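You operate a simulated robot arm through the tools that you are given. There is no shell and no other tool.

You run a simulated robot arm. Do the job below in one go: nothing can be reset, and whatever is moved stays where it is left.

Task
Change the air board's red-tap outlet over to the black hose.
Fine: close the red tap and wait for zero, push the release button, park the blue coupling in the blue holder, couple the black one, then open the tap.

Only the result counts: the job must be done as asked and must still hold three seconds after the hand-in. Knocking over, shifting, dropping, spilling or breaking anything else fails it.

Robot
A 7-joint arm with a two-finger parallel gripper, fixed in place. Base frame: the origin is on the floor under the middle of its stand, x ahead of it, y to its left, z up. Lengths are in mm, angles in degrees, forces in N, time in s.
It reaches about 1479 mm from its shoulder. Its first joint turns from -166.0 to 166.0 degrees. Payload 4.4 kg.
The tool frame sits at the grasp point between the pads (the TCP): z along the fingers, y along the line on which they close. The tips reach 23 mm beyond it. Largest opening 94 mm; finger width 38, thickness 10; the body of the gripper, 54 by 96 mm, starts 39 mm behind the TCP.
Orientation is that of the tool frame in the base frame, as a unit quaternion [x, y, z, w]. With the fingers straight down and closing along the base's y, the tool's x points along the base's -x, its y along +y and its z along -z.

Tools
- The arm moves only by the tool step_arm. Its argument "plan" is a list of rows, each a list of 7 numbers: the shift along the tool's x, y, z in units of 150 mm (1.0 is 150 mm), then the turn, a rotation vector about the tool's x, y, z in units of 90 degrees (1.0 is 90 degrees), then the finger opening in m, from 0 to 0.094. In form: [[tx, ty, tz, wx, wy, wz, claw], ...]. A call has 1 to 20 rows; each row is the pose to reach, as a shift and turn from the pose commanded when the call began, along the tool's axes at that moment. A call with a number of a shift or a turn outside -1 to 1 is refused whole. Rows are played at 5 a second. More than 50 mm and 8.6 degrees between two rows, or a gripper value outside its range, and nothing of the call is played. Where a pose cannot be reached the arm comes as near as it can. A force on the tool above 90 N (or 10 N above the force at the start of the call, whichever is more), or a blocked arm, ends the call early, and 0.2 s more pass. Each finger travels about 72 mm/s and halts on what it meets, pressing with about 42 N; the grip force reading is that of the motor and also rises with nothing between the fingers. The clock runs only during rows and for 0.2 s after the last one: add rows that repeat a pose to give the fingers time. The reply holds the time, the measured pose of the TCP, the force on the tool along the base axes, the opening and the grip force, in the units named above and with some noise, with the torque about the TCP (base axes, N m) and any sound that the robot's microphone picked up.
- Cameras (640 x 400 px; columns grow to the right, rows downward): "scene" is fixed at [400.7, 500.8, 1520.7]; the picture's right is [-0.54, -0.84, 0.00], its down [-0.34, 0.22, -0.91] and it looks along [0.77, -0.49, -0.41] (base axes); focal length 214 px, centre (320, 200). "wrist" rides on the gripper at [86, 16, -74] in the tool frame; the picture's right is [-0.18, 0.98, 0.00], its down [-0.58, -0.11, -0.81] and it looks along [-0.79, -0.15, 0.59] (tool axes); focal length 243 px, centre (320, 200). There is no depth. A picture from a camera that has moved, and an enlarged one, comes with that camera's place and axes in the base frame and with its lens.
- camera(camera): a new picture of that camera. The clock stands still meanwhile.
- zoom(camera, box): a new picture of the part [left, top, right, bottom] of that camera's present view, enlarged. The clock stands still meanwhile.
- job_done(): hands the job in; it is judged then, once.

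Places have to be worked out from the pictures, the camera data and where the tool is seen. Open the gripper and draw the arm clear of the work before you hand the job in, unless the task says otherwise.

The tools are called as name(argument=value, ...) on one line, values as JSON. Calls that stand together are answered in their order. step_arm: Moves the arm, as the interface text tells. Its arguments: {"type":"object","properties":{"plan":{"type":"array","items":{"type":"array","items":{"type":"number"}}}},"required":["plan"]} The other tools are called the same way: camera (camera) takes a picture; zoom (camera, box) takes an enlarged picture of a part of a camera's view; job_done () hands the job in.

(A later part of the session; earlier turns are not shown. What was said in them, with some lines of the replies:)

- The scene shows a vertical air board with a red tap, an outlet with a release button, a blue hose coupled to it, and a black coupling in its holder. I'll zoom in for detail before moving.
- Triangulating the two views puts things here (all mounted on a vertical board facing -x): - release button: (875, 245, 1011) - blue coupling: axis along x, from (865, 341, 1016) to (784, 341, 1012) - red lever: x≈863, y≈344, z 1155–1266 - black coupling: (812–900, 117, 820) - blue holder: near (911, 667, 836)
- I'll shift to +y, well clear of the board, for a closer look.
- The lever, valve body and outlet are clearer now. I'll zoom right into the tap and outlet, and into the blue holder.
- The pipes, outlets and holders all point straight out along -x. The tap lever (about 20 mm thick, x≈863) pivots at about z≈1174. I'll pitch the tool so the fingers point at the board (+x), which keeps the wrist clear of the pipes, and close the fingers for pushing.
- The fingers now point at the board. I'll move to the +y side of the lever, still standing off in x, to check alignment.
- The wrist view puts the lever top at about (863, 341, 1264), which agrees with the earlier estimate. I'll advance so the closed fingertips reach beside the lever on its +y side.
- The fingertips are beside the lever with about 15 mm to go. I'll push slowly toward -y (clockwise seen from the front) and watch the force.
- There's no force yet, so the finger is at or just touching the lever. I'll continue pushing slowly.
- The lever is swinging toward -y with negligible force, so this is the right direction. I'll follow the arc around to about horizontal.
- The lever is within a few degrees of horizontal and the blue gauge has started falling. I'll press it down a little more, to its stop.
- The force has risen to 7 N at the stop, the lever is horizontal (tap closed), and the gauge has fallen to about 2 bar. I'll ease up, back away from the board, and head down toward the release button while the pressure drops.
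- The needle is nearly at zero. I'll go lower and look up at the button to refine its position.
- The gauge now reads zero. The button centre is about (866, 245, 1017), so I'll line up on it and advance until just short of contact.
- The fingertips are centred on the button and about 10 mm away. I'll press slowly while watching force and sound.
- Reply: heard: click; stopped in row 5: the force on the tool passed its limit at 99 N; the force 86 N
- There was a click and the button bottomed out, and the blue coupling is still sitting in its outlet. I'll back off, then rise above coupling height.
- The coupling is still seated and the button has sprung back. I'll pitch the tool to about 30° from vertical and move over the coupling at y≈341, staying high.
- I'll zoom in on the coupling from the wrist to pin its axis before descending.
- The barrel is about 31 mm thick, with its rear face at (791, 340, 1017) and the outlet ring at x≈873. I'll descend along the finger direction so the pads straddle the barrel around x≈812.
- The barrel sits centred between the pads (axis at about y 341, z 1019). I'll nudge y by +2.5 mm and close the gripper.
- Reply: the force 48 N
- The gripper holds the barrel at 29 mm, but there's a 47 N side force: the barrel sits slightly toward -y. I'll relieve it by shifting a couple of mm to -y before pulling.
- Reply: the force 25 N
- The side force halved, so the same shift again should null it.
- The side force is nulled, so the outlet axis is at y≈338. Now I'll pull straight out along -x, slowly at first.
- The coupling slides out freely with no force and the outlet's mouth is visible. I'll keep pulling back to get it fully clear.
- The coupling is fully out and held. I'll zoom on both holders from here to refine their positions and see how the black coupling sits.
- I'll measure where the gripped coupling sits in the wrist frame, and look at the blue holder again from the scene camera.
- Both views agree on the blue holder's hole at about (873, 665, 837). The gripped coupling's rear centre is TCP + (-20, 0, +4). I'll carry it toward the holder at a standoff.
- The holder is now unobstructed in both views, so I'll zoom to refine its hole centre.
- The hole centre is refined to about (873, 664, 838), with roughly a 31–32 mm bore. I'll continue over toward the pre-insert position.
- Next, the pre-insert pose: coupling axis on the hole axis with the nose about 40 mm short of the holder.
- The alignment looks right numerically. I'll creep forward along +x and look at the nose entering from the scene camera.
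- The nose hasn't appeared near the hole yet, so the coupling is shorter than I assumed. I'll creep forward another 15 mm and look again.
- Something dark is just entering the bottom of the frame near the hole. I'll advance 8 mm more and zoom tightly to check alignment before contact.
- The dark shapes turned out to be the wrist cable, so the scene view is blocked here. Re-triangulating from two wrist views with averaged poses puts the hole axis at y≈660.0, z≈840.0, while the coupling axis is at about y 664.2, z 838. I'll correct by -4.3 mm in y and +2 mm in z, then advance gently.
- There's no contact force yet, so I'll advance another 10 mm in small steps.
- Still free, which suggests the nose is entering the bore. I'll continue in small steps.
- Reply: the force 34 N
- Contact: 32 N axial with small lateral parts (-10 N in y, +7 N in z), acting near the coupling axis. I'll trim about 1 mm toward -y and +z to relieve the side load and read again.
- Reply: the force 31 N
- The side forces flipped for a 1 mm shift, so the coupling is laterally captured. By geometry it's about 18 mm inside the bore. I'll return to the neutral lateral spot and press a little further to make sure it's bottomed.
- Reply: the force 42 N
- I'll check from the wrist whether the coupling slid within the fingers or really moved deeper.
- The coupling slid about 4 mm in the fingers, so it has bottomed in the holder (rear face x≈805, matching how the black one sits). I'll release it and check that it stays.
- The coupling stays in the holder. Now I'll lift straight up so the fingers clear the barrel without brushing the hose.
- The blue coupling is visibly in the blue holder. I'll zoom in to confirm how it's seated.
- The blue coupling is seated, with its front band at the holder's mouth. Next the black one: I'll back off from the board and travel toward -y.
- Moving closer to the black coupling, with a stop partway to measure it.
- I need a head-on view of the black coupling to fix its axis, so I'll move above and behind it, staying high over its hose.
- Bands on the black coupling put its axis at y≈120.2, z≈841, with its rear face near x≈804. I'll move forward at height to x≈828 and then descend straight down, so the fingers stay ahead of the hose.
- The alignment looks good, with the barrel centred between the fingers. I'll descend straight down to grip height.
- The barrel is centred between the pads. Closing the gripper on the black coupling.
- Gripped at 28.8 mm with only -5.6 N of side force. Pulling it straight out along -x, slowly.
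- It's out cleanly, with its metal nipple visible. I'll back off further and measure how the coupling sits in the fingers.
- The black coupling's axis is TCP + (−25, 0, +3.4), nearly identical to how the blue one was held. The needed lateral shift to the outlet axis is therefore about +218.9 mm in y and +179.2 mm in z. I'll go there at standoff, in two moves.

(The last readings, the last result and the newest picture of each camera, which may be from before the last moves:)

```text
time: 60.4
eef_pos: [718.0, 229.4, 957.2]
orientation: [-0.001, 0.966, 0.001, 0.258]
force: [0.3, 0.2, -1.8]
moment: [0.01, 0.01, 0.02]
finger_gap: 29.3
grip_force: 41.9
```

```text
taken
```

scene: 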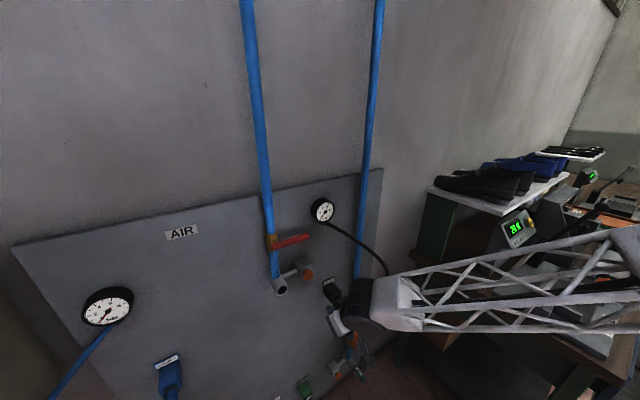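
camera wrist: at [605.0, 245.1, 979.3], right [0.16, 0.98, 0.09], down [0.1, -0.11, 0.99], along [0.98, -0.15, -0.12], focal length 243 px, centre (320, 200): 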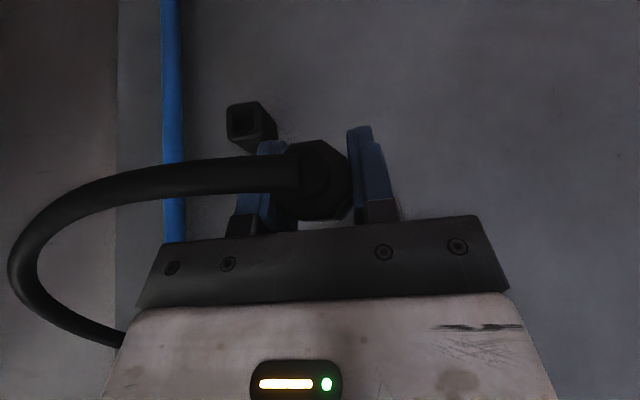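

On to the outlet axis, still standing off in x.

step_arm(plan=[[-0.04, 0.15, -0.0684, 0, 0, 0, 0.02], [-0.08, 0.3, -0.1367, 0, 0, 0, 0.02], [-0.12, 0.45, -0.205, 0, 0, 0, 0.02], [-0.16, 0.6, -0.2734, 0, 0, 0, 0.02], [-0.1973, 0.726, -0.3418, 0, 0, 0, 0.02], [-0.1973, 0.726, -0.3418, 0, 0, 0, 0.02]])

camera(camera="wrist")

zoom(camera="wrist", box=[250, 110, 370, 240])

zoom(camera="scene", box=[240, 220, 360, 330])

```text
time: 61.8
eef_pos: [717.7, 339.4, 1017.4]
orientation: [0.0, 0.966, 0.0, 0.258]
force: [-0.7, 0.0, -1.7]
moment: [0.03, 0.02, 0.01]
finger_gap: 29.1
grip_force: 42.2
```

```text
taken
camera wrist: at [604.9, 354.0, 1037.3], right [0.16, 0.98, 0.09], down [0.1, -0.11, 0.99], along [0.98, -0.15, -0.12], focal length 243 px, centre (320, 200)
```

wrist: 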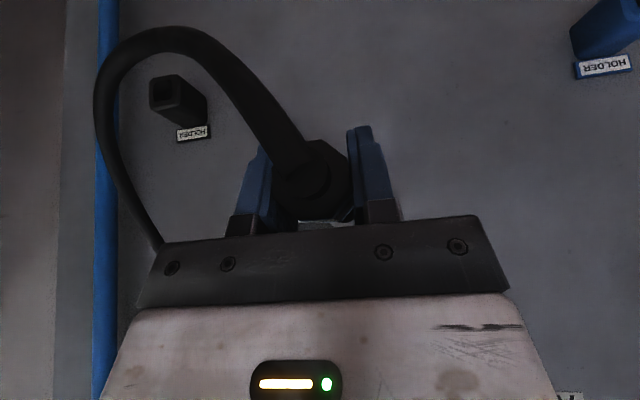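

```text
3.08 times, centred on (310, 175) of wrist
camera zoom: at [604.9, 354.0, 1037.3], right [0.16, 0.98, 0.09], down [0.1, -0.11, 0.99], along [0.98, -0.15, -0.12], focal length 746 px, centre (351, 277)
```

zoom: 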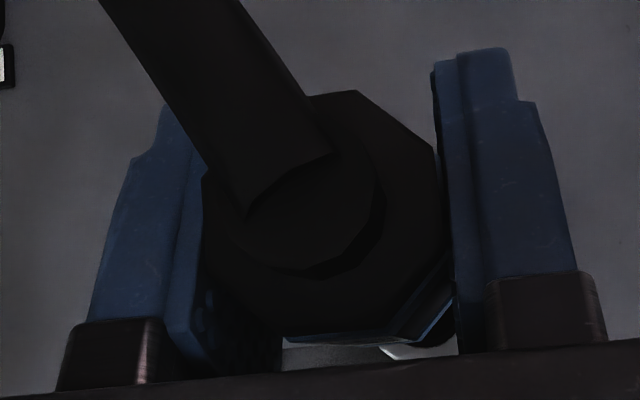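

```text
3.64 times, centred on (300, 275) of scene
camera zoom: at [400.7, 500.8, 1520.7], right [-0.54, -0.84, 0.0], down [-0.34, 0.22, -0.91], along [0.77, -0.49, -0.41], focal length 780 px, centre (393, -73)
```

zoom: 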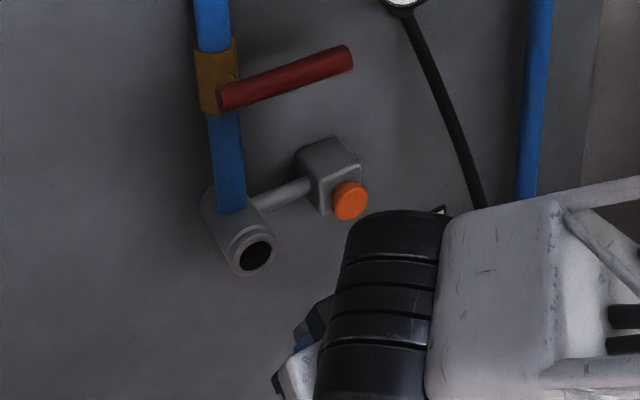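

The coupling is nearly on the outlet axis, and comparing it with the blue grip suggests raising it 0.7 mm. I'll advance 70 mm toward the outlet, which should still be free of contact.

step_arm(plan=[[-0.07, 0, 0.036, 0, 0, 0, 0.02], [-0.15, 0, 0.083, 0, 0, 0, 0.02], [-0.23, 0, 0.129, 0, 0, 0, 0.02], [-0.31, 0, 0.175, 0, 0, 0, 0.02], [-0.37, 0, 0.209, 0, 0, 0, 0.02], [-0.4065, 0, 0.2293, 0, 0, 0, 0.02], [-0.4065, 0, 0.2293, 0, 0, 0, 0.02]])

zoom(camera="scene", box=[240, 220, 360, 330])

camera(camera="wrist")

```text
time: 63.4
eef_pos: [786.8, 338.2, 1016.0]
orientation: [0.0, 0.966, 0.0, 0.258]
force: [-0.2, 0.8, -1.7]
moment: [0.0, 0.01, 0.06]
finger_gap: 29.2
grip_force: 42.0
```

```text
3.64 times, centred on (300, 275) of scene
camera zoom: at [400.7, 500.8, 1520.7], right [-0.54, -0.84, 0.0], down [-0.34, 0.22, -0.91], along [0.77, -0.49, -0.41], focal length 780 px, centre (393, -73)
```

zoom: 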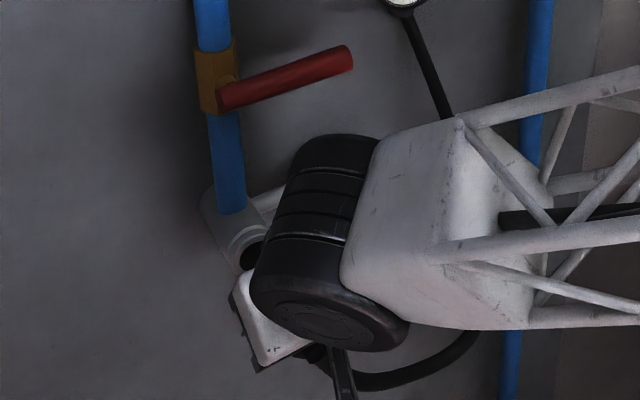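

```text
taken
camera wrist: at [675.1, 354.4, 1038.2], right [0.16, 0.98, 0.09], down [0.1, -0.11, 0.99], along [0.98, -0.15, -0.12], focal length 243 px, centre (320, 200)
```

wrist: 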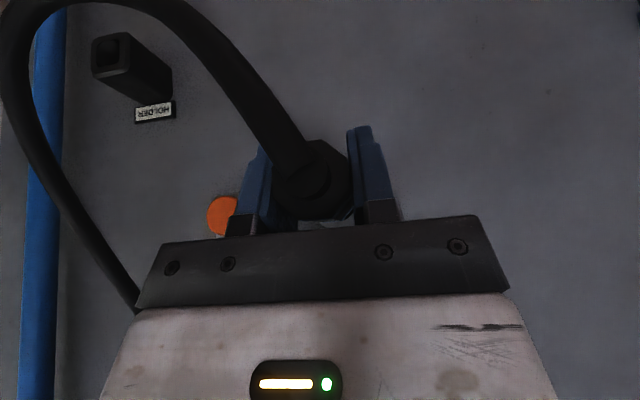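

Still clear. From here I'll go in small slow increments, 10 mm first.

step_arm(plan=[[-0.0144, 0, 0.0083, 0, 0, 0, 0.02], [-0.0289, 0, 0.0167, 0, 0, 0, 0.02], [-0.0433, 0, 0.025, 0, 0, 0, 0.02], [-0.0577, 0, 0.0333, 0, 0, 0, 0.02], [-0.0577, 0, 0.0333, 0, 0, 0, 0.02]])

```text
time: 64.5
eef_pos: [797.3, 337.6, 1017.6]
orientation: [0.0, 0.966, 0.0, 0.258]
force: [0.0, 0.4, -1.1]
moment: [0.01, 0.01, 0.01]
finger_gap: 28.9
grip_force: 41.9
```

No contact yet at x≈797. Another 6 mm.

step_arm(plan=[[-0.0115, 0, 0.0067, 0, 0, 0, 0.02], [-0.0231, 0, 0.0133, 0, 0, 0, 0.02], [-0.0346, 0, 0.02, 0, 0, 0, 0.02], [-0.0346, 0, 0.02, 0, 0, 0, 0.02]])

```text
time: 65.5
eef_pos: [804.4, 338.4, 1016.7]
orientation: [0.0, 0.966, 0.0, 0.258]
force: [-0.5, -0.1, -1.2]
moment: [0.0, 0.0, 0.03]
finger_gap: 28.9
grip_force: 41.5
```

Still free at x≈804. Continuing by 6 mm.

step_arm(plan=[[-0.0115, 0, 0.0067, 0, 0, 0, 0.02], [-0.0231, 0, 0.0133, 0, 0, 0, 0.02], [-0.0346, 0, 0.02, 0, 0, 0, 0.02], [-0.0346, 0, 0.02, 0, 0, 0, 0.02]])

```text
time: 66.5
eef_pos: [810.3, 337.6, 1016.7]
orientation: [0.0, 0.966, 0.0, 0.259]
force: [-8.2, 3.5, 1.2]
moment: [-0.02, -0.04, 0.13]
finger_gap: 29.2
grip_force: 42.1
```

Light contact of 8 N. I'll press on in 2 mm steps and listen for a click.

step_arm(plan=[[-0.0058, 0, 0.0033, 0, 0, 0, 0.02], [-0.0115, 0, 0.0067, 0, 0, 0, 0.02], [-0.0173, 0, 0.01, 0, 0, 0, 0.02], [-0.0173, 0, 0.01, 0, 0, 0, 0.02]])

```text
time: 67.5
eef_pos: [811.4, 339.0, 1016.2]
orientation: [0.0, 0.966, -0.001, 0.258]
force: [-44.3, 2.8, 4.6]
moment: [0.06, -0.03, 0.12]
finger_gap: 29.3
grip_force: 42.5
```

Axial force has reached 44 N without a click. I'll check whether the coupling is slipping in the fingers.

zoom(camera="wrist", box=[250, 110, 370, 240])

zoom(camera="scene", box=[250, 240, 330, 320])

```text
3.08 times, centred on (310, 175) of wrist
camera zoom: at [699.5, 354.3, 1037.9], right [0.16, 0.98, 0.09], down [0.1, -0.11, 0.99], along [0.98, -0.15, -0.12], focal length 746 px, centre (351, 277)
```

zoom: 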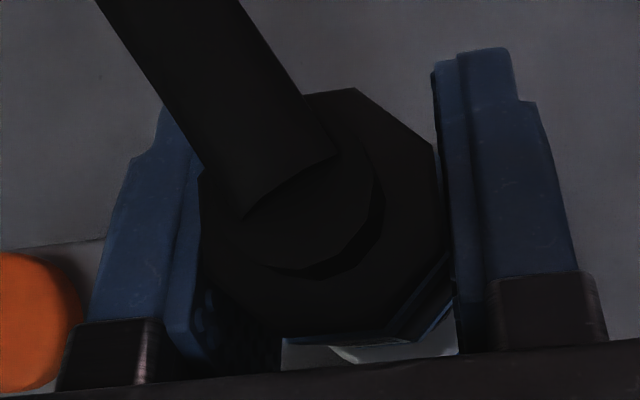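

```text
5.00 times, centred on (290, 280) of scene
camera zoom: at [400.7, 500.8, 1520.7], right [-0.54, -0.84, 0.0], down [-0.34, 0.22, -0.91], along [0.77, -0.49, -0.41], focal length 1072 px, centre (470, -200)
```

zoom: 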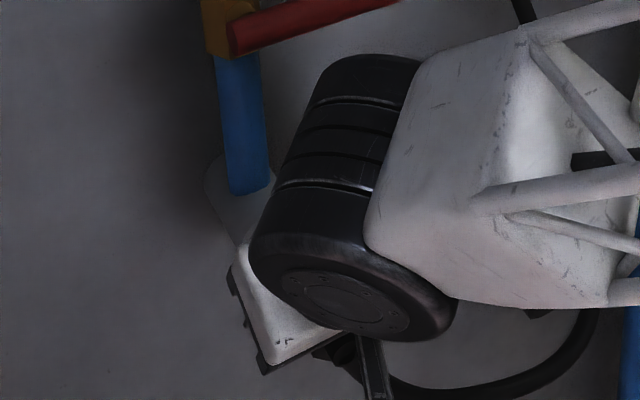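

It has slipped about 1 mm at most, and side loads are tiny, so alignment is good. I'll press 3 mm further to see whether it clicks home.

step_arm(plan=[[-0.0058, 0, 0.0033, 0, 0, 0, 0.02], [-0.0115, 0, 0.0067, 0, 0, 0, 0.02], [-0.0173, 0, 0.01, 0, 0, 0, 0.02], [-0.0173, 0, 0.01, 0, 0, 0, 0.02]])

zoom(camera="wrist", box=[250, 110, 370, 240])

```text
time: 68.5
eef_pos: [815.0, 337.9, 1017.0]
orientation: [0.001, 0.966, 0.0, 0.258]
force: [-42.6, 6.8, -1.9]
moment: [-0.02, -0.04, 0.23]
finger_gap: 29.1
grip_force: 42.5
```

```text
3.08 times, centred on (310, 175) of wrist
camera zoom: at [702.8, 354.3, 1037.8], right [0.16, 0.98, 0.09], down [0.1, -0.11, 0.99], along [0.98, -0.15, -0.12], focal length 746 px, centre (351, 277)
```

zoom: 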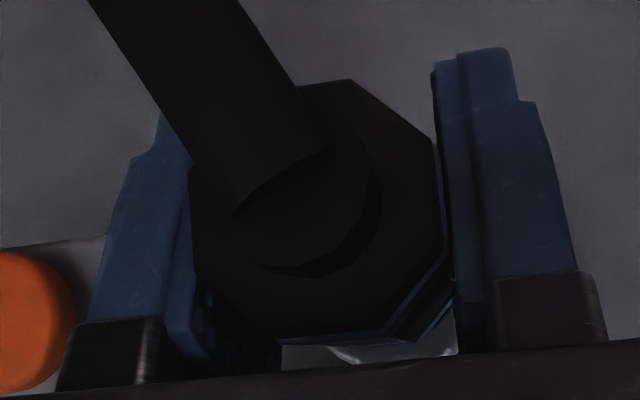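

Force saturates near 43 N because the grip slips, and there's been no click. I'll ease back 4 mm to see whether it's latched (resists) or still free.

step_arm(plan=[[0.0058, 0, -0.0033, 0, 0, 0, 0.02], [0.0115, 0, -0.0067, 0, 0, 0, 0.02], [0.0173, 0, -0.01, 0, 0, 0, 0.02], [0.0231, 0, -0.0133, 0, 0, 0, 0.02], [0.0231, 0, -0.0133, 0, 0, 0, 0.02]])

zoom(camera="wrist", box=[250, 110, 370, 240])

```text
time: 69.8
eef_pos: [813.1, 339.0, 1017.1]
orientation: [0.0, 0.966, 0.001, 0.259]
force: [42.9, 12.6, -10.4]
moment: [-0.02, -0.13, 0.21]
finger_gap: 29.3
grip_force: 41.8
```

```text
3.08 times, centred on (310, 175) of wrist
camera zoom: at [700.4, 354.2, 1038.9], right [0.16, 0.98, 0.09], down [0.1, -0.11, 0.99], along [0.98, -0.15, -0.12], focal length 746 px, centre (351, 277)
```

zoom: 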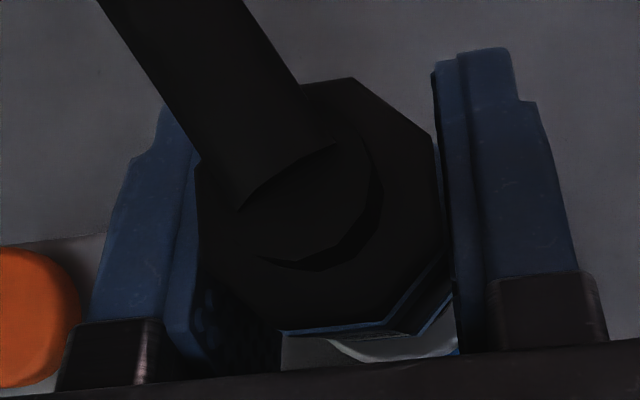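

Pulling back is now resisted with 43 N, so the outlet is retaining the coupling: it's latched. I'll relax the axial and side forces, then open the gripper.

step_arm(plan=[[-0.0045, 0.002, 0.0035, 0, 0, 0, 0.02], [-0.0075, 0.003, 0.0065, 0, 0, 0, 0.02], [-0.0075, 0.003, 0.0065, 0, 0, 0, 0.02]])

```text
time: 70.5
eef_pos: [812.2, 338.8, 1018.1]
orientation: [-0.001, 0.966, 0.0, 0.258]
force: [-15.3, -10.8, 20.8]
moment: [0.05, -1.11, -0.22]
finger_gap: 29.1
grip_force: 41.7
```

Residual loads are small, and the coupling is rigidly held. I'll make a tiny trim to null them and then open the fingers.

step_arm(plan=[[0.0017, -0.0013, -0.0024, 0, 0, 0, 0.02], [0.0017, -0.0013, -0.0024, 0, 0, 0, 0.02], [0.0017, -0.0013, -0.0024, 0, 0, 0, 0.032], [0.0017, -0.0013, -0.0024, 0, 0, 0, 0.04], [0.0017, -0.0013, -0.0024, 0, 0, 0, 0.05], [0.0017, -0.0013, -0.0024, 0, 0, 0, 0.065], [0.0017, -0.0013, -0.0024, 0, 0, 0, 0.065], [0.0017, -0.0013, -0.0024, 0, 0, 0, 0.065]])

camera(camera="wrist")

zoom(camera="wrist", box=[240, 100, 400, 240])

```text
time: 72.3
eef_pos: [812.9, 338.2, 1017.2]
orientation: [0.0, 0.966, 0.0, 0.258]
force: [-0.1, 0.2, 0.5]
moment: [0.01, -0.02, 0.02]
finger_gap: 65.0
grip_force: 0.1
```

```text
taken
camera wrist: at [700.1, 354.5, 1038.2], right [0.16, 0.98, 0.09], down [0.1, -0.11, 0.99], along [0.98, -0.15, -0.12], focal length 243 px, centre (320, 200)
```

wrist: 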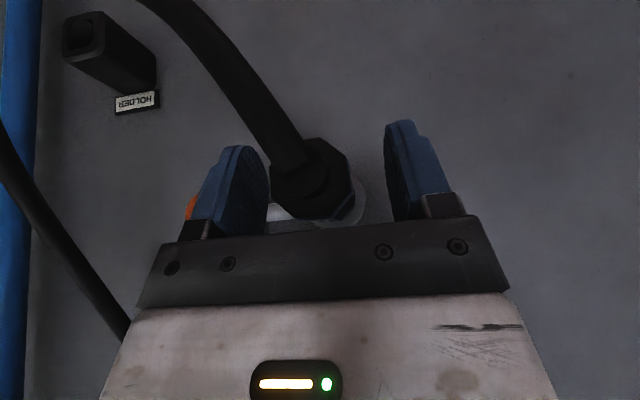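

```text
2.86 times, centred on (320, 170) of wrist
camera zoom: at [700.1, 354.5, 1038.2], right [0.16, 0.98, 0.09], down [0.1, -0.11, 0.99], along [0.98, -0.15, -0.12], focal length 693 px, centre (320, 286)
```

zoom: 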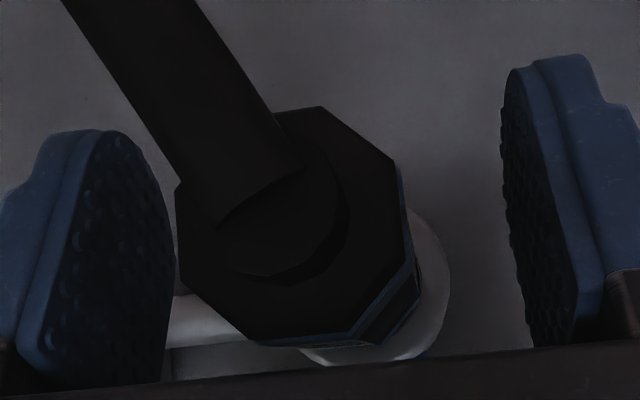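

The black coupling stays put in the outlet. I'll lift the gripper straight up, then back, and inspect.

step_arm(plan=[[-0.033, 0, -0.058, 0, 0, 0, 0.065], [-0.1, 0, -0.173, 0, 0, 0, 0.065], [-0.167, 0, -0.289, 0, 0, 0, 0.065], [-0.2, 0, -0.346, 0, 0, 0, 0.065], [-0.1, 0, -0.42, 0, 0, 0, 0.065], [0.05, 0, -0.51, 0, 0, 0, 0.065], [0.17, 0, -0.58, 0, 0, 0, 0.065], [0.17, 0, -0.58, 0, 0, 0, 0.065]])

camera(camera="wrist")

zoom(camera="wrist", box=[240, 0, 400, 140])

camera(camera="scene")

```text
time: 74.2
eef_pos: [747.3, 337.7, 1079.5]
orientation: [0.0, 0.966, 0.0, 0.258]
force: [0.1, -0.1, -0.3]
moment: [0.01, 0.0, -0.02]
finger_gap: 64.9
grip_force: 0.0
```

```text
taken
camera wrist: at [634.5, 354.0, 1101.2], right [0.16, 0.98, 0.09], down [0.1, -0.11, 0.99], along [0.98, -0.15, -0.12], focal length 243 px, centre (320, 200)
```

wrist: 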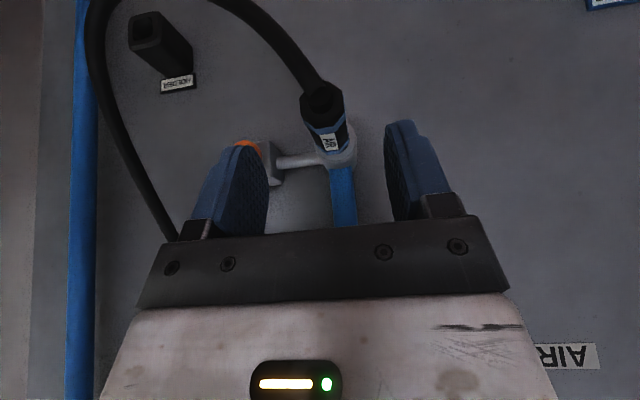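

```text
2.86 times, centred on (320, 70) of wrist
camera zoom: at [634.5, 354.0, 1101.2], right [0.16, 0.98, 0.09], down [0.1, -0.11, 0.99], along [0.98, -0.15, -0.12], focal length 693 px, centre (320, 571)
```

zoom: 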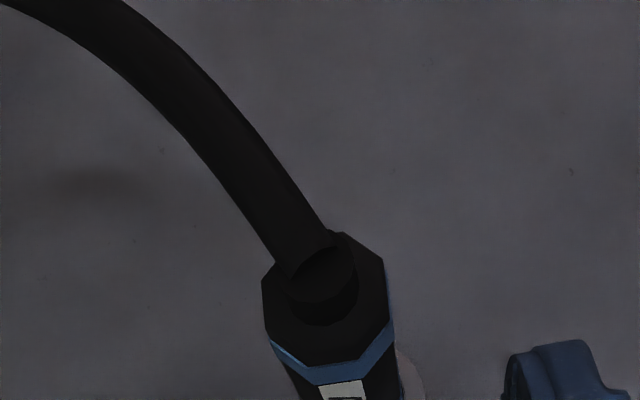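

```text
taken
```

scene: 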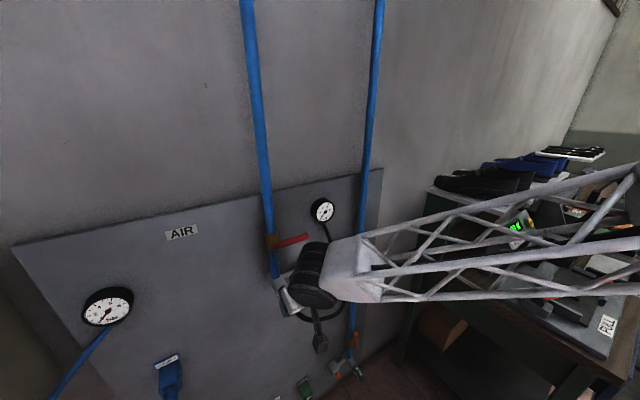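

I'll zoom on the front band at the outlet ring to compare seating with how the blue one sat originally.

zoom(camera="wrist", box=[270, 70, 390, 190])

```text
3.33 times, centred on (330, 130) of wrist
camera zoom: at [634.5, 354.0, 1101.2], right [0.16, 0.98, 0.09], down [0.1, -0.11, 0.99], along [0.98, -0.15, -0.12], focal length 809 px, centre (287, 433)
```

zoom: 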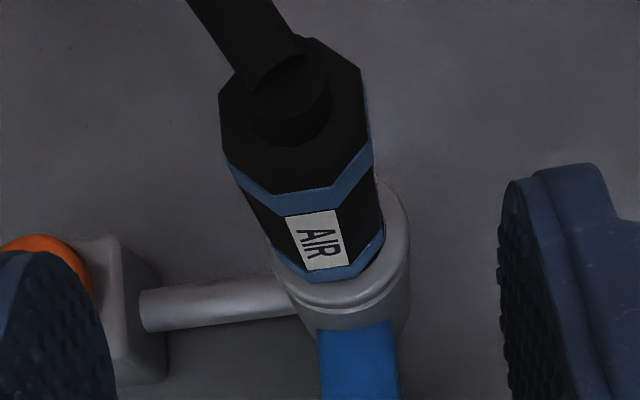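

The black coupling's front band sits right at the outlet ring, just as the blue one's did, so it's seated. Now to reopen the tap: I'll pitch the tool to about 60°, close the fingers, and move to the -y side, below the horizontal lever.

step_arm(plan=[[-0.008, -0.1, -0.05, 0, -0.067, 0, 0.05], [-0.015, -0.2, -0.1, 0, -0.133, 0, 0.03], [-0.022, -0.3, -0.15, 0, -0.2, 0, 0.01], [-0.031, -0.4, -0.213, 0, -0.267, 0, 0.0], [-0.031, -0.507, -0.213, 0, -0.333, 0, 0.0], [-0.031, -0.507, -0.213, 0, -0.333, 0, 0.0], [-0.031, -0.507, -0.213, 0, -0.333, 0, 0.0]])

camera(camera="wrist")

camera(camera="scene")

```text
time: 75.8
eef_pos: [735.1, 262.1, 1109.5]
orientation: [-0.001, 0.867, 0.0, 0.499]
force: [-0.1, -0.3, -0.4]
moment: [0.0, -0.02, 0.0]
finger_gap: 0.3
grip_force: 41.8
```

```text
taken
camera wrist: at [627.0, 278.3, 1071.5], right [0.09, 0.98, 0.16], down [-0.41, -0.11, 0.91], along [0.91, -0.15, 0.39], focal length 243 px, centre (320, 200)
```

wrist: 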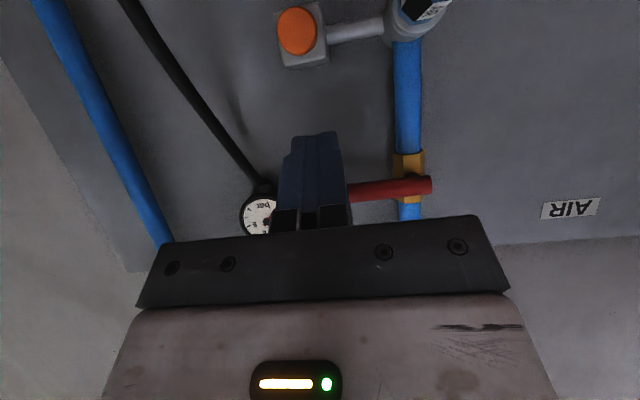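

```text
taken
```

scene: 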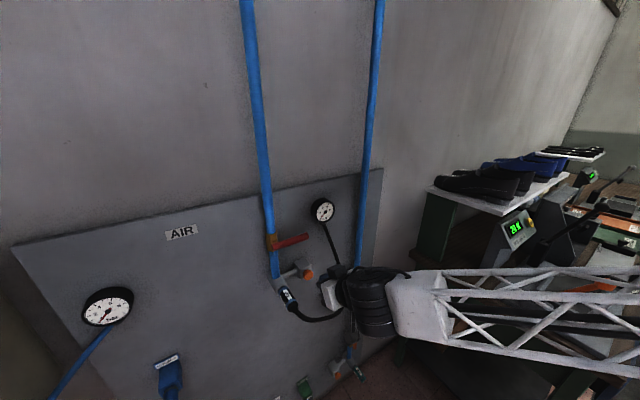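

The scene shows the black coupling in the outlet with its hose hanging clear. I'll zoom to check it, then bring the closed fingertips in under the lever's outer end.

zoom(camera="scene", box=[240, 220, 350, 330])

step_arm(plan=[[-0.1, 0.005, 0.08, 0, 0, 0, 0], [-0.2, 0.01, 0.2, 0, 0, 0, 0], [-0.3, 0.015, 0.32, 0, 0, 0, 0], [-0.4, 0.02, 0.45, 0, 0, 0, 0], [-0.513, 0.027, 0.589, 0, 0, 0, 0], [-0.513, 0.027, 0.589, 0, 0, 0, 0]])

camera(camera="wrist")

zoom(camera="scene", box=[240, 200, 350, 310])

```text
3.64 times, centred on (295, 275) of scene
camera zoom: at [400.7, 500.8, 1520.7], right [-0.54, -0.84, 0.0], down [-0.34, 0.22, -0.91], along [0.77, -0.49, -0.41], focal length 780 px, centre (411, -73)
```

zoom: 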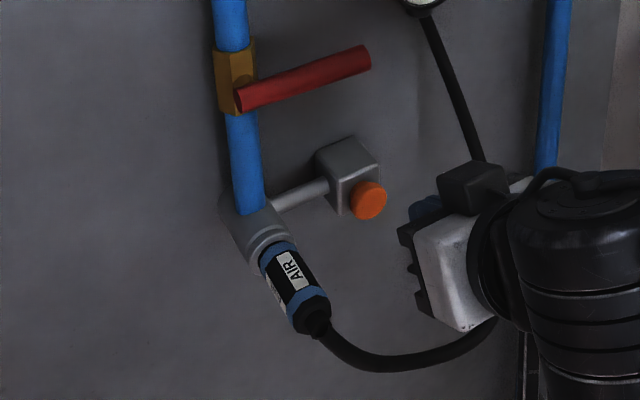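

```text
time: 77.2
eef_pos: [851.6, 266.0, 1130.9]
orientation: [0.0, 0.867, 0.0, 0.499]
force: [-0.3, -0.1, -0.3]
moment: [-0.02, 0.0, -0.03]
finger_gap: 0.0
grip_force: 41.9
```

```text
taken
camera wrist: at [742.2, 282.2, 1093.9], right [0.09, 0.98, 0.16], down [-0.41, -0.11, 0.91], along [0.91, -0.15, 0.39], focal length 243 px, centre (320, 200)
```

wrist: 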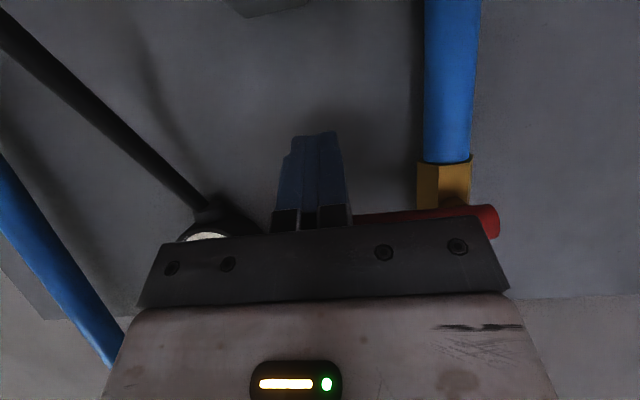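

```text
3.64 times, centred on (295, 255) of scene
camera zoom: at [400.7, 500.8, 1520.7], right [-0.54, -0.84, 0.0], down [-0.34, 0.22, -0.91], along [0.77, -0.49, -0.41], focal length 780 px, centre (411, 0)
```

zoom: 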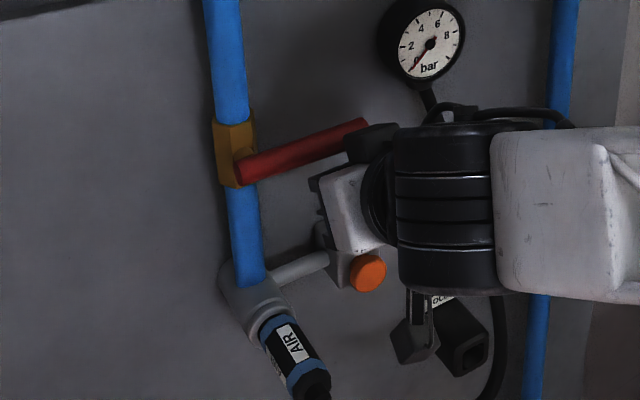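

The fingertips are under the lever's outer end. I'll push it up along its arc toward vertical, stopping shortly before the end to check.

step_arm(plan=[[-0.0635, 0, -0.0367, 0, 0, 0, 0], [-0.115, -0.018, -0.067, 0, 0, 0, 0], [-0.17, -0.036, -0.0983, 0, 0, 0, 0], [-0.23, -0.037, -0.133, 0, 0, 0, 0], [-0.29, -0.038, -0.167, 0, 0, 0, 0], [-0.352, -0.018, -0.203, 0, 0, 0, 0], [-0.413, 0.003, -0.238, 0, 0, 0, 0], [-0.47, 0.04, -0.271, 0, 0, 0, 0], [-0.525, 0.087, -0.303, 0, 0, 0, 0], [-0.57, 0.147, -0.329, 0, 0, 0, 0], [-0.612, 0.212, -0.353, 0, 0, 0, 0], [-0.612, 0.212, -0.353, 0, 0, 0, 0]])

camera(camera="wrist")

zoom(camera="scene", box=[220, 170, 350, 300])

```text
time: 79.8
eef_pos: [851.5, 298.5, 1237.9]
orientation: [0.0, 0.867, 0.0, 0.499]
force: [-0.7, 0.0, 0.1]
moment: [0.01, 0.01, -0.02]
finger_gap: 0.2
grip_force: 41.8
```

```text
taken
camera wrist: at [742.5, 314.5, 1200.3], right [0.09, 0.98, 0.16], down [-0.41, -0.11, 0.91], along [0.91, -0.15, 0.39], focal length 243 px, centre (320, 200)
```

wrist: 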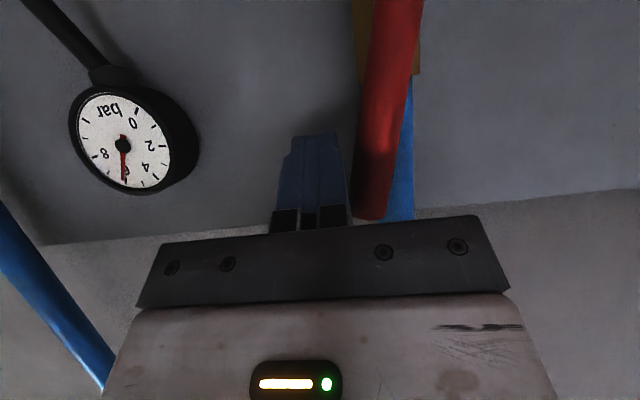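

```text
3.08 times, centred on (285, 235) of scene
camera zoom: at [400.7, 500.8, 1520.7], right [-0.54, -0.84, 0.0], down [-0.34, 0.22, -0.91], along [0.77, -0.49, -0.41], focal length 660 px, centre (428, 92)
```

zoom: 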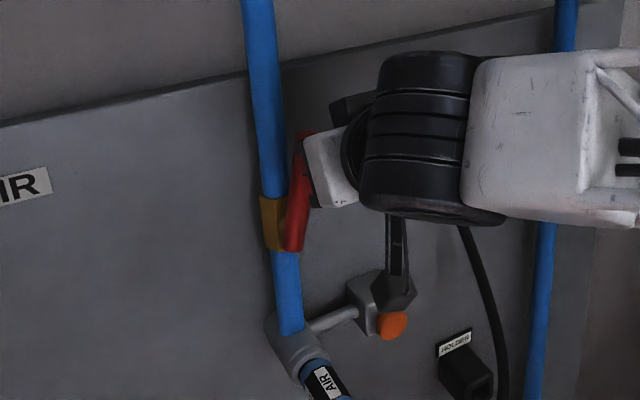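

The black gauge is rising (about 6 bar) and the coupling is holding. I'll finish swinging the lever to vertical, up to its stop.

step_arm(plan=[[-0.02, 0.05, -0.011, 0, 0, 0, 0], [-0.035, 0.1, -0.02, 0, 0, 0, 0], [-0.045, 0.135, -0.026, 0, 0, 0, 0], [-0.045, 0.15, -0.026, 0, 0, 0, 0], [-0.045, 0.15, -0.026, 0, 0, 0, 0]])

camera(camera="wrist")

zoom(camera="scene", box=[220, 170, 350, 300])

```text
time: 81.0
eef_pos: [850.5, 320.1, 1244.6]
orientation: [0.001, 0.867, -0.001, 0.499]
force: [-2.6, -23.3, -0.3]
moment: [0.31, -0.04, -0.18]
finger_gap: 0.3
grip_force: 42.4
```

```text
taken
camera wrist: at [742.7, 335.9, 1207.9], right [0.09, 0.98, 0.16], down [-0.41, -0.11, 0.91], along [0.91, -0.15, 0.39], focal length 243 px, centre (320, 200)
```

wrist: 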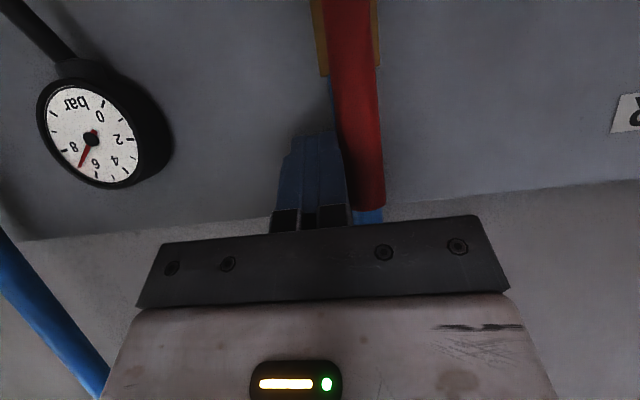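

```text
3.08 times, centred on (285, 235) of scene
camera zoom: at [400.7, 500.8, 1520.7], right [-0.54, -0.84, 0.0], down [-0.34, 0.22, -0.91], along [0.77, -0.49, -0.41], focal length 660 px, centre (428, 92)
```

zoom: 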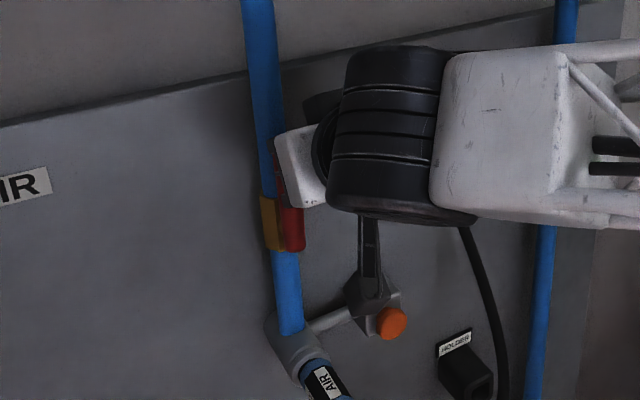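

The lever is at its vertical stop (23 N) and the gauge reads about 7 bar. I'll ease off toward -y and withdraw from the board.

step_arm(plan=[[0, -0.05, 0, 0, 0, 0, 0], [0, -0.12, 0, 0, 0, 0, 0], [0.05, -0.13, -0.087, 0, 0, 0, 0], [0.15, -0.13, -0.26, 0, 0, 0, 0], [0.25, -0.13, -0.433, 0, 0, 0, 0.02], [0.35, -0.13, -0.606, 0, 0, 0, 0.04], [0.45, -0.13, -0.78, 0, 0, 0, 0.06], [0.55, -0.13, -0.953, 0, 0, 0, 0.08], [0.55, -0.13, -0.953, 0, 0, 0, 0.09], [0.55, -0.13, -0.953, 0, 0, 0, 0.09]])

camera(camera="scene")

camera(camera="wrist")

```text
time: 83.2
eef_pos: [685.1, 301.7, 1246.0]
orientation: [0.001, 0.867, 0.0, 0.499]
force: [-0.4, -0.2, 0.5]
moment: [0.0, -0.01, 0.01]
finger_gap: 90.0
grip_force: 0.0
```

```text
taken
```

scene: 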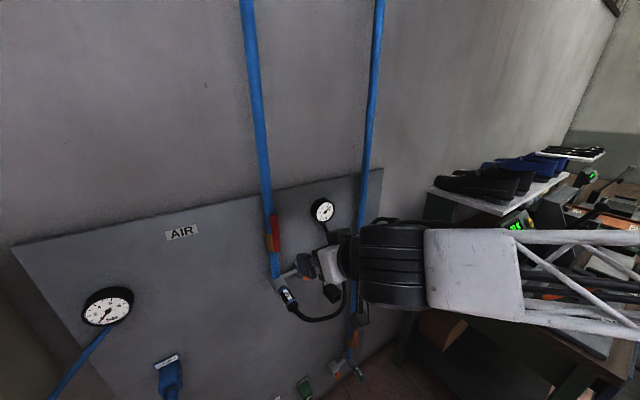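

```text
taken
camera wrist: at [576.6, 317.3, 1208.6], right [0.09, 0.98, 0.16], down [-0.41, -0.11, 0.91], along [0.91, -0.15, 0.39], focal length 243 px, centre (320, 200)
```

wrist: 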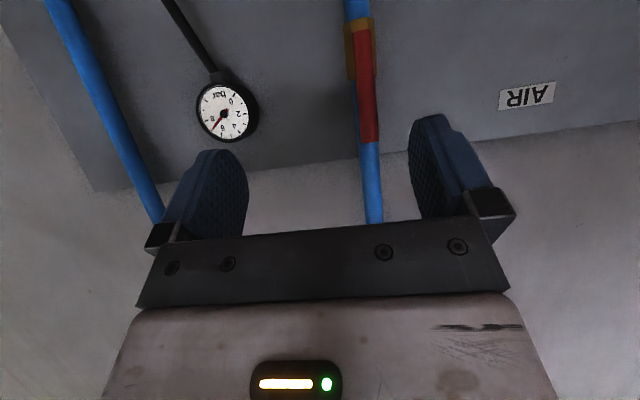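

The lever is parallel to the pipe, the gauge holds at about 7 bar and the gripper is open. I'll retract up and back for a final check of everything.

step_arm(plan=[[-0.1, -0.1, -0.135, 0, 0.06, 0, 0.09], [-0.2, -0.2, -0.27, 0, 0.13, 0, 0.09], [-0.3, -0.3, -0.405, 0, 0.2, 0, 0.09], [-0.4, -0.4, -0.54, 0, 0.27, 0, 0.09], [-0.5, -0.5, -0.675, 0, 0.333, 0, 0.09], [-0.608, -0.5, -0.813, 0, 0.4, 0, 0.09], [-0.608, -0.5, -0.813, 0, 0.4, 0, 0.09], [-0.608, -0.5, -0.813, 0, 0.4, 0, 0.09]])

camera(camera="wrist")

zoom(camera="scene", box=[230, 180, 370, 340])

zoom(camera="scene", box=[40, 270, 210, 400])

```text
time: 85.0
eef_pos: [627.6, 225.0, 1386.5]
orientation: [0.001, 0.978, 0.0, 0.207]
force: [-0.3, -0.3, 0.1]
moment: [0.01, -0.02, -0.01]
finger_gap: 90.0
grip_force: 0.1
```

```text
taken
camera wrist: at [517.0, 241.3, 1418.8], right [0.17, 0.98, 0.07], down [0.21, -0.11, 0.97], along [0.96, -0.15, -0.22], focal length 243 px, centre (320, 200)
```

wrist: 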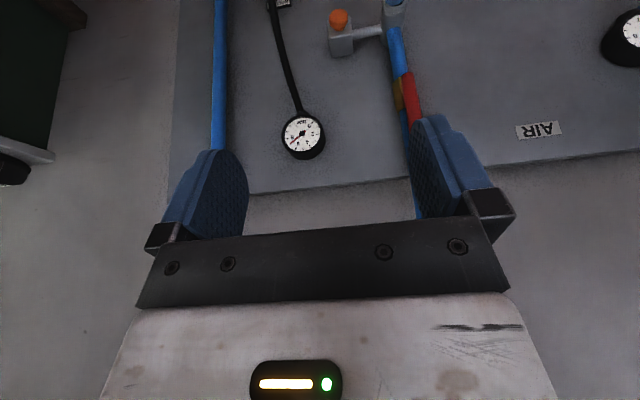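

```text
2.50 times, centred on (300, 260) of scene
camera zoom: at [400.7, 500.8, 1520.7], right [-0.54, -0.84, 0.0], down [-0.34, 0.22, -0.91], along [0.77, -0.49, -0.41], focal length 536 px, centre (370, 50)
```

zoom: 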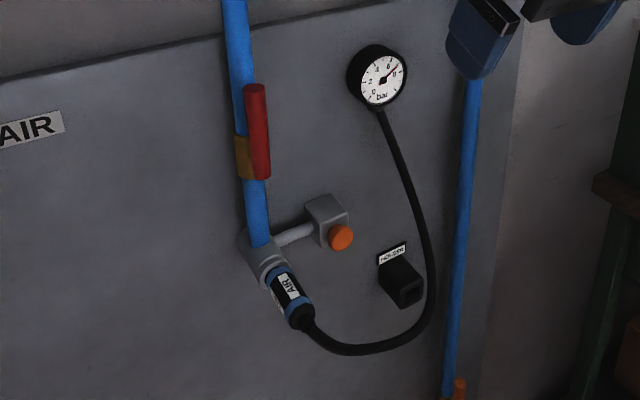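

```text
3.08 times, centred on (125, 335) of scene
camera zoom: at [400.7, 500.8, 1520.7], right [-0.54, -0.84, 0.0], down [-0.34, 0.22, -0.91], along [0.77, -0.49, -0.41], focal length 660 px, centre (920, -215)
```

zoom: 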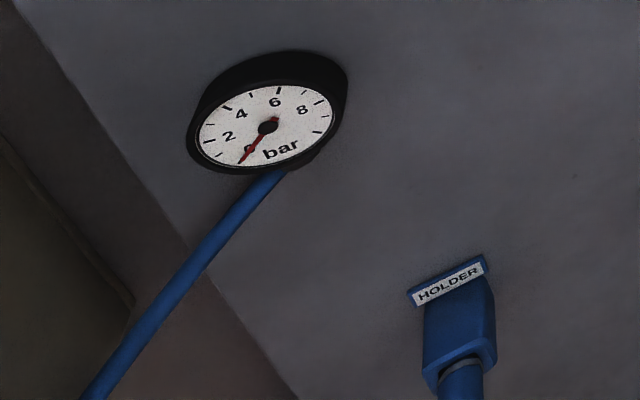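

Everything checks out:
- **Red tap:** the lever is vertical, so the tap is open.
- **Black hose:** its coupling is latched in the outlet, with its gauge steady at about 7 bar.
- **Blue hose:** its coupling is seated in the blue holder, with its gauge at zero.
- **Arm:** clear of the board, with the gripper open.

Handing in.

job_done()

```text
The job is handed in.
```

I changed the red-tap outlet over to the black hose and handed the job in; the hand-in reply didn't say whether it passed. In the last pictures before hand-in:

- **Red tap:** closed first. I waited until the blue gauge read zero before pressing the release button, then reopened the tap fully at the end.
- **Blue coupling:** parked in the blue holder and pushed in until it bottomed. Its gauge reads zero.
- **Black coupling:** seated in the outlet. I heard no click as it went in, but it resisted a pull of about 43 N. Its gauge came up to about 7 bar once the tap was open.
- **Arm:** drawn back clear of the board with the gripper open. I saw nothing else on the board moved or knocked.
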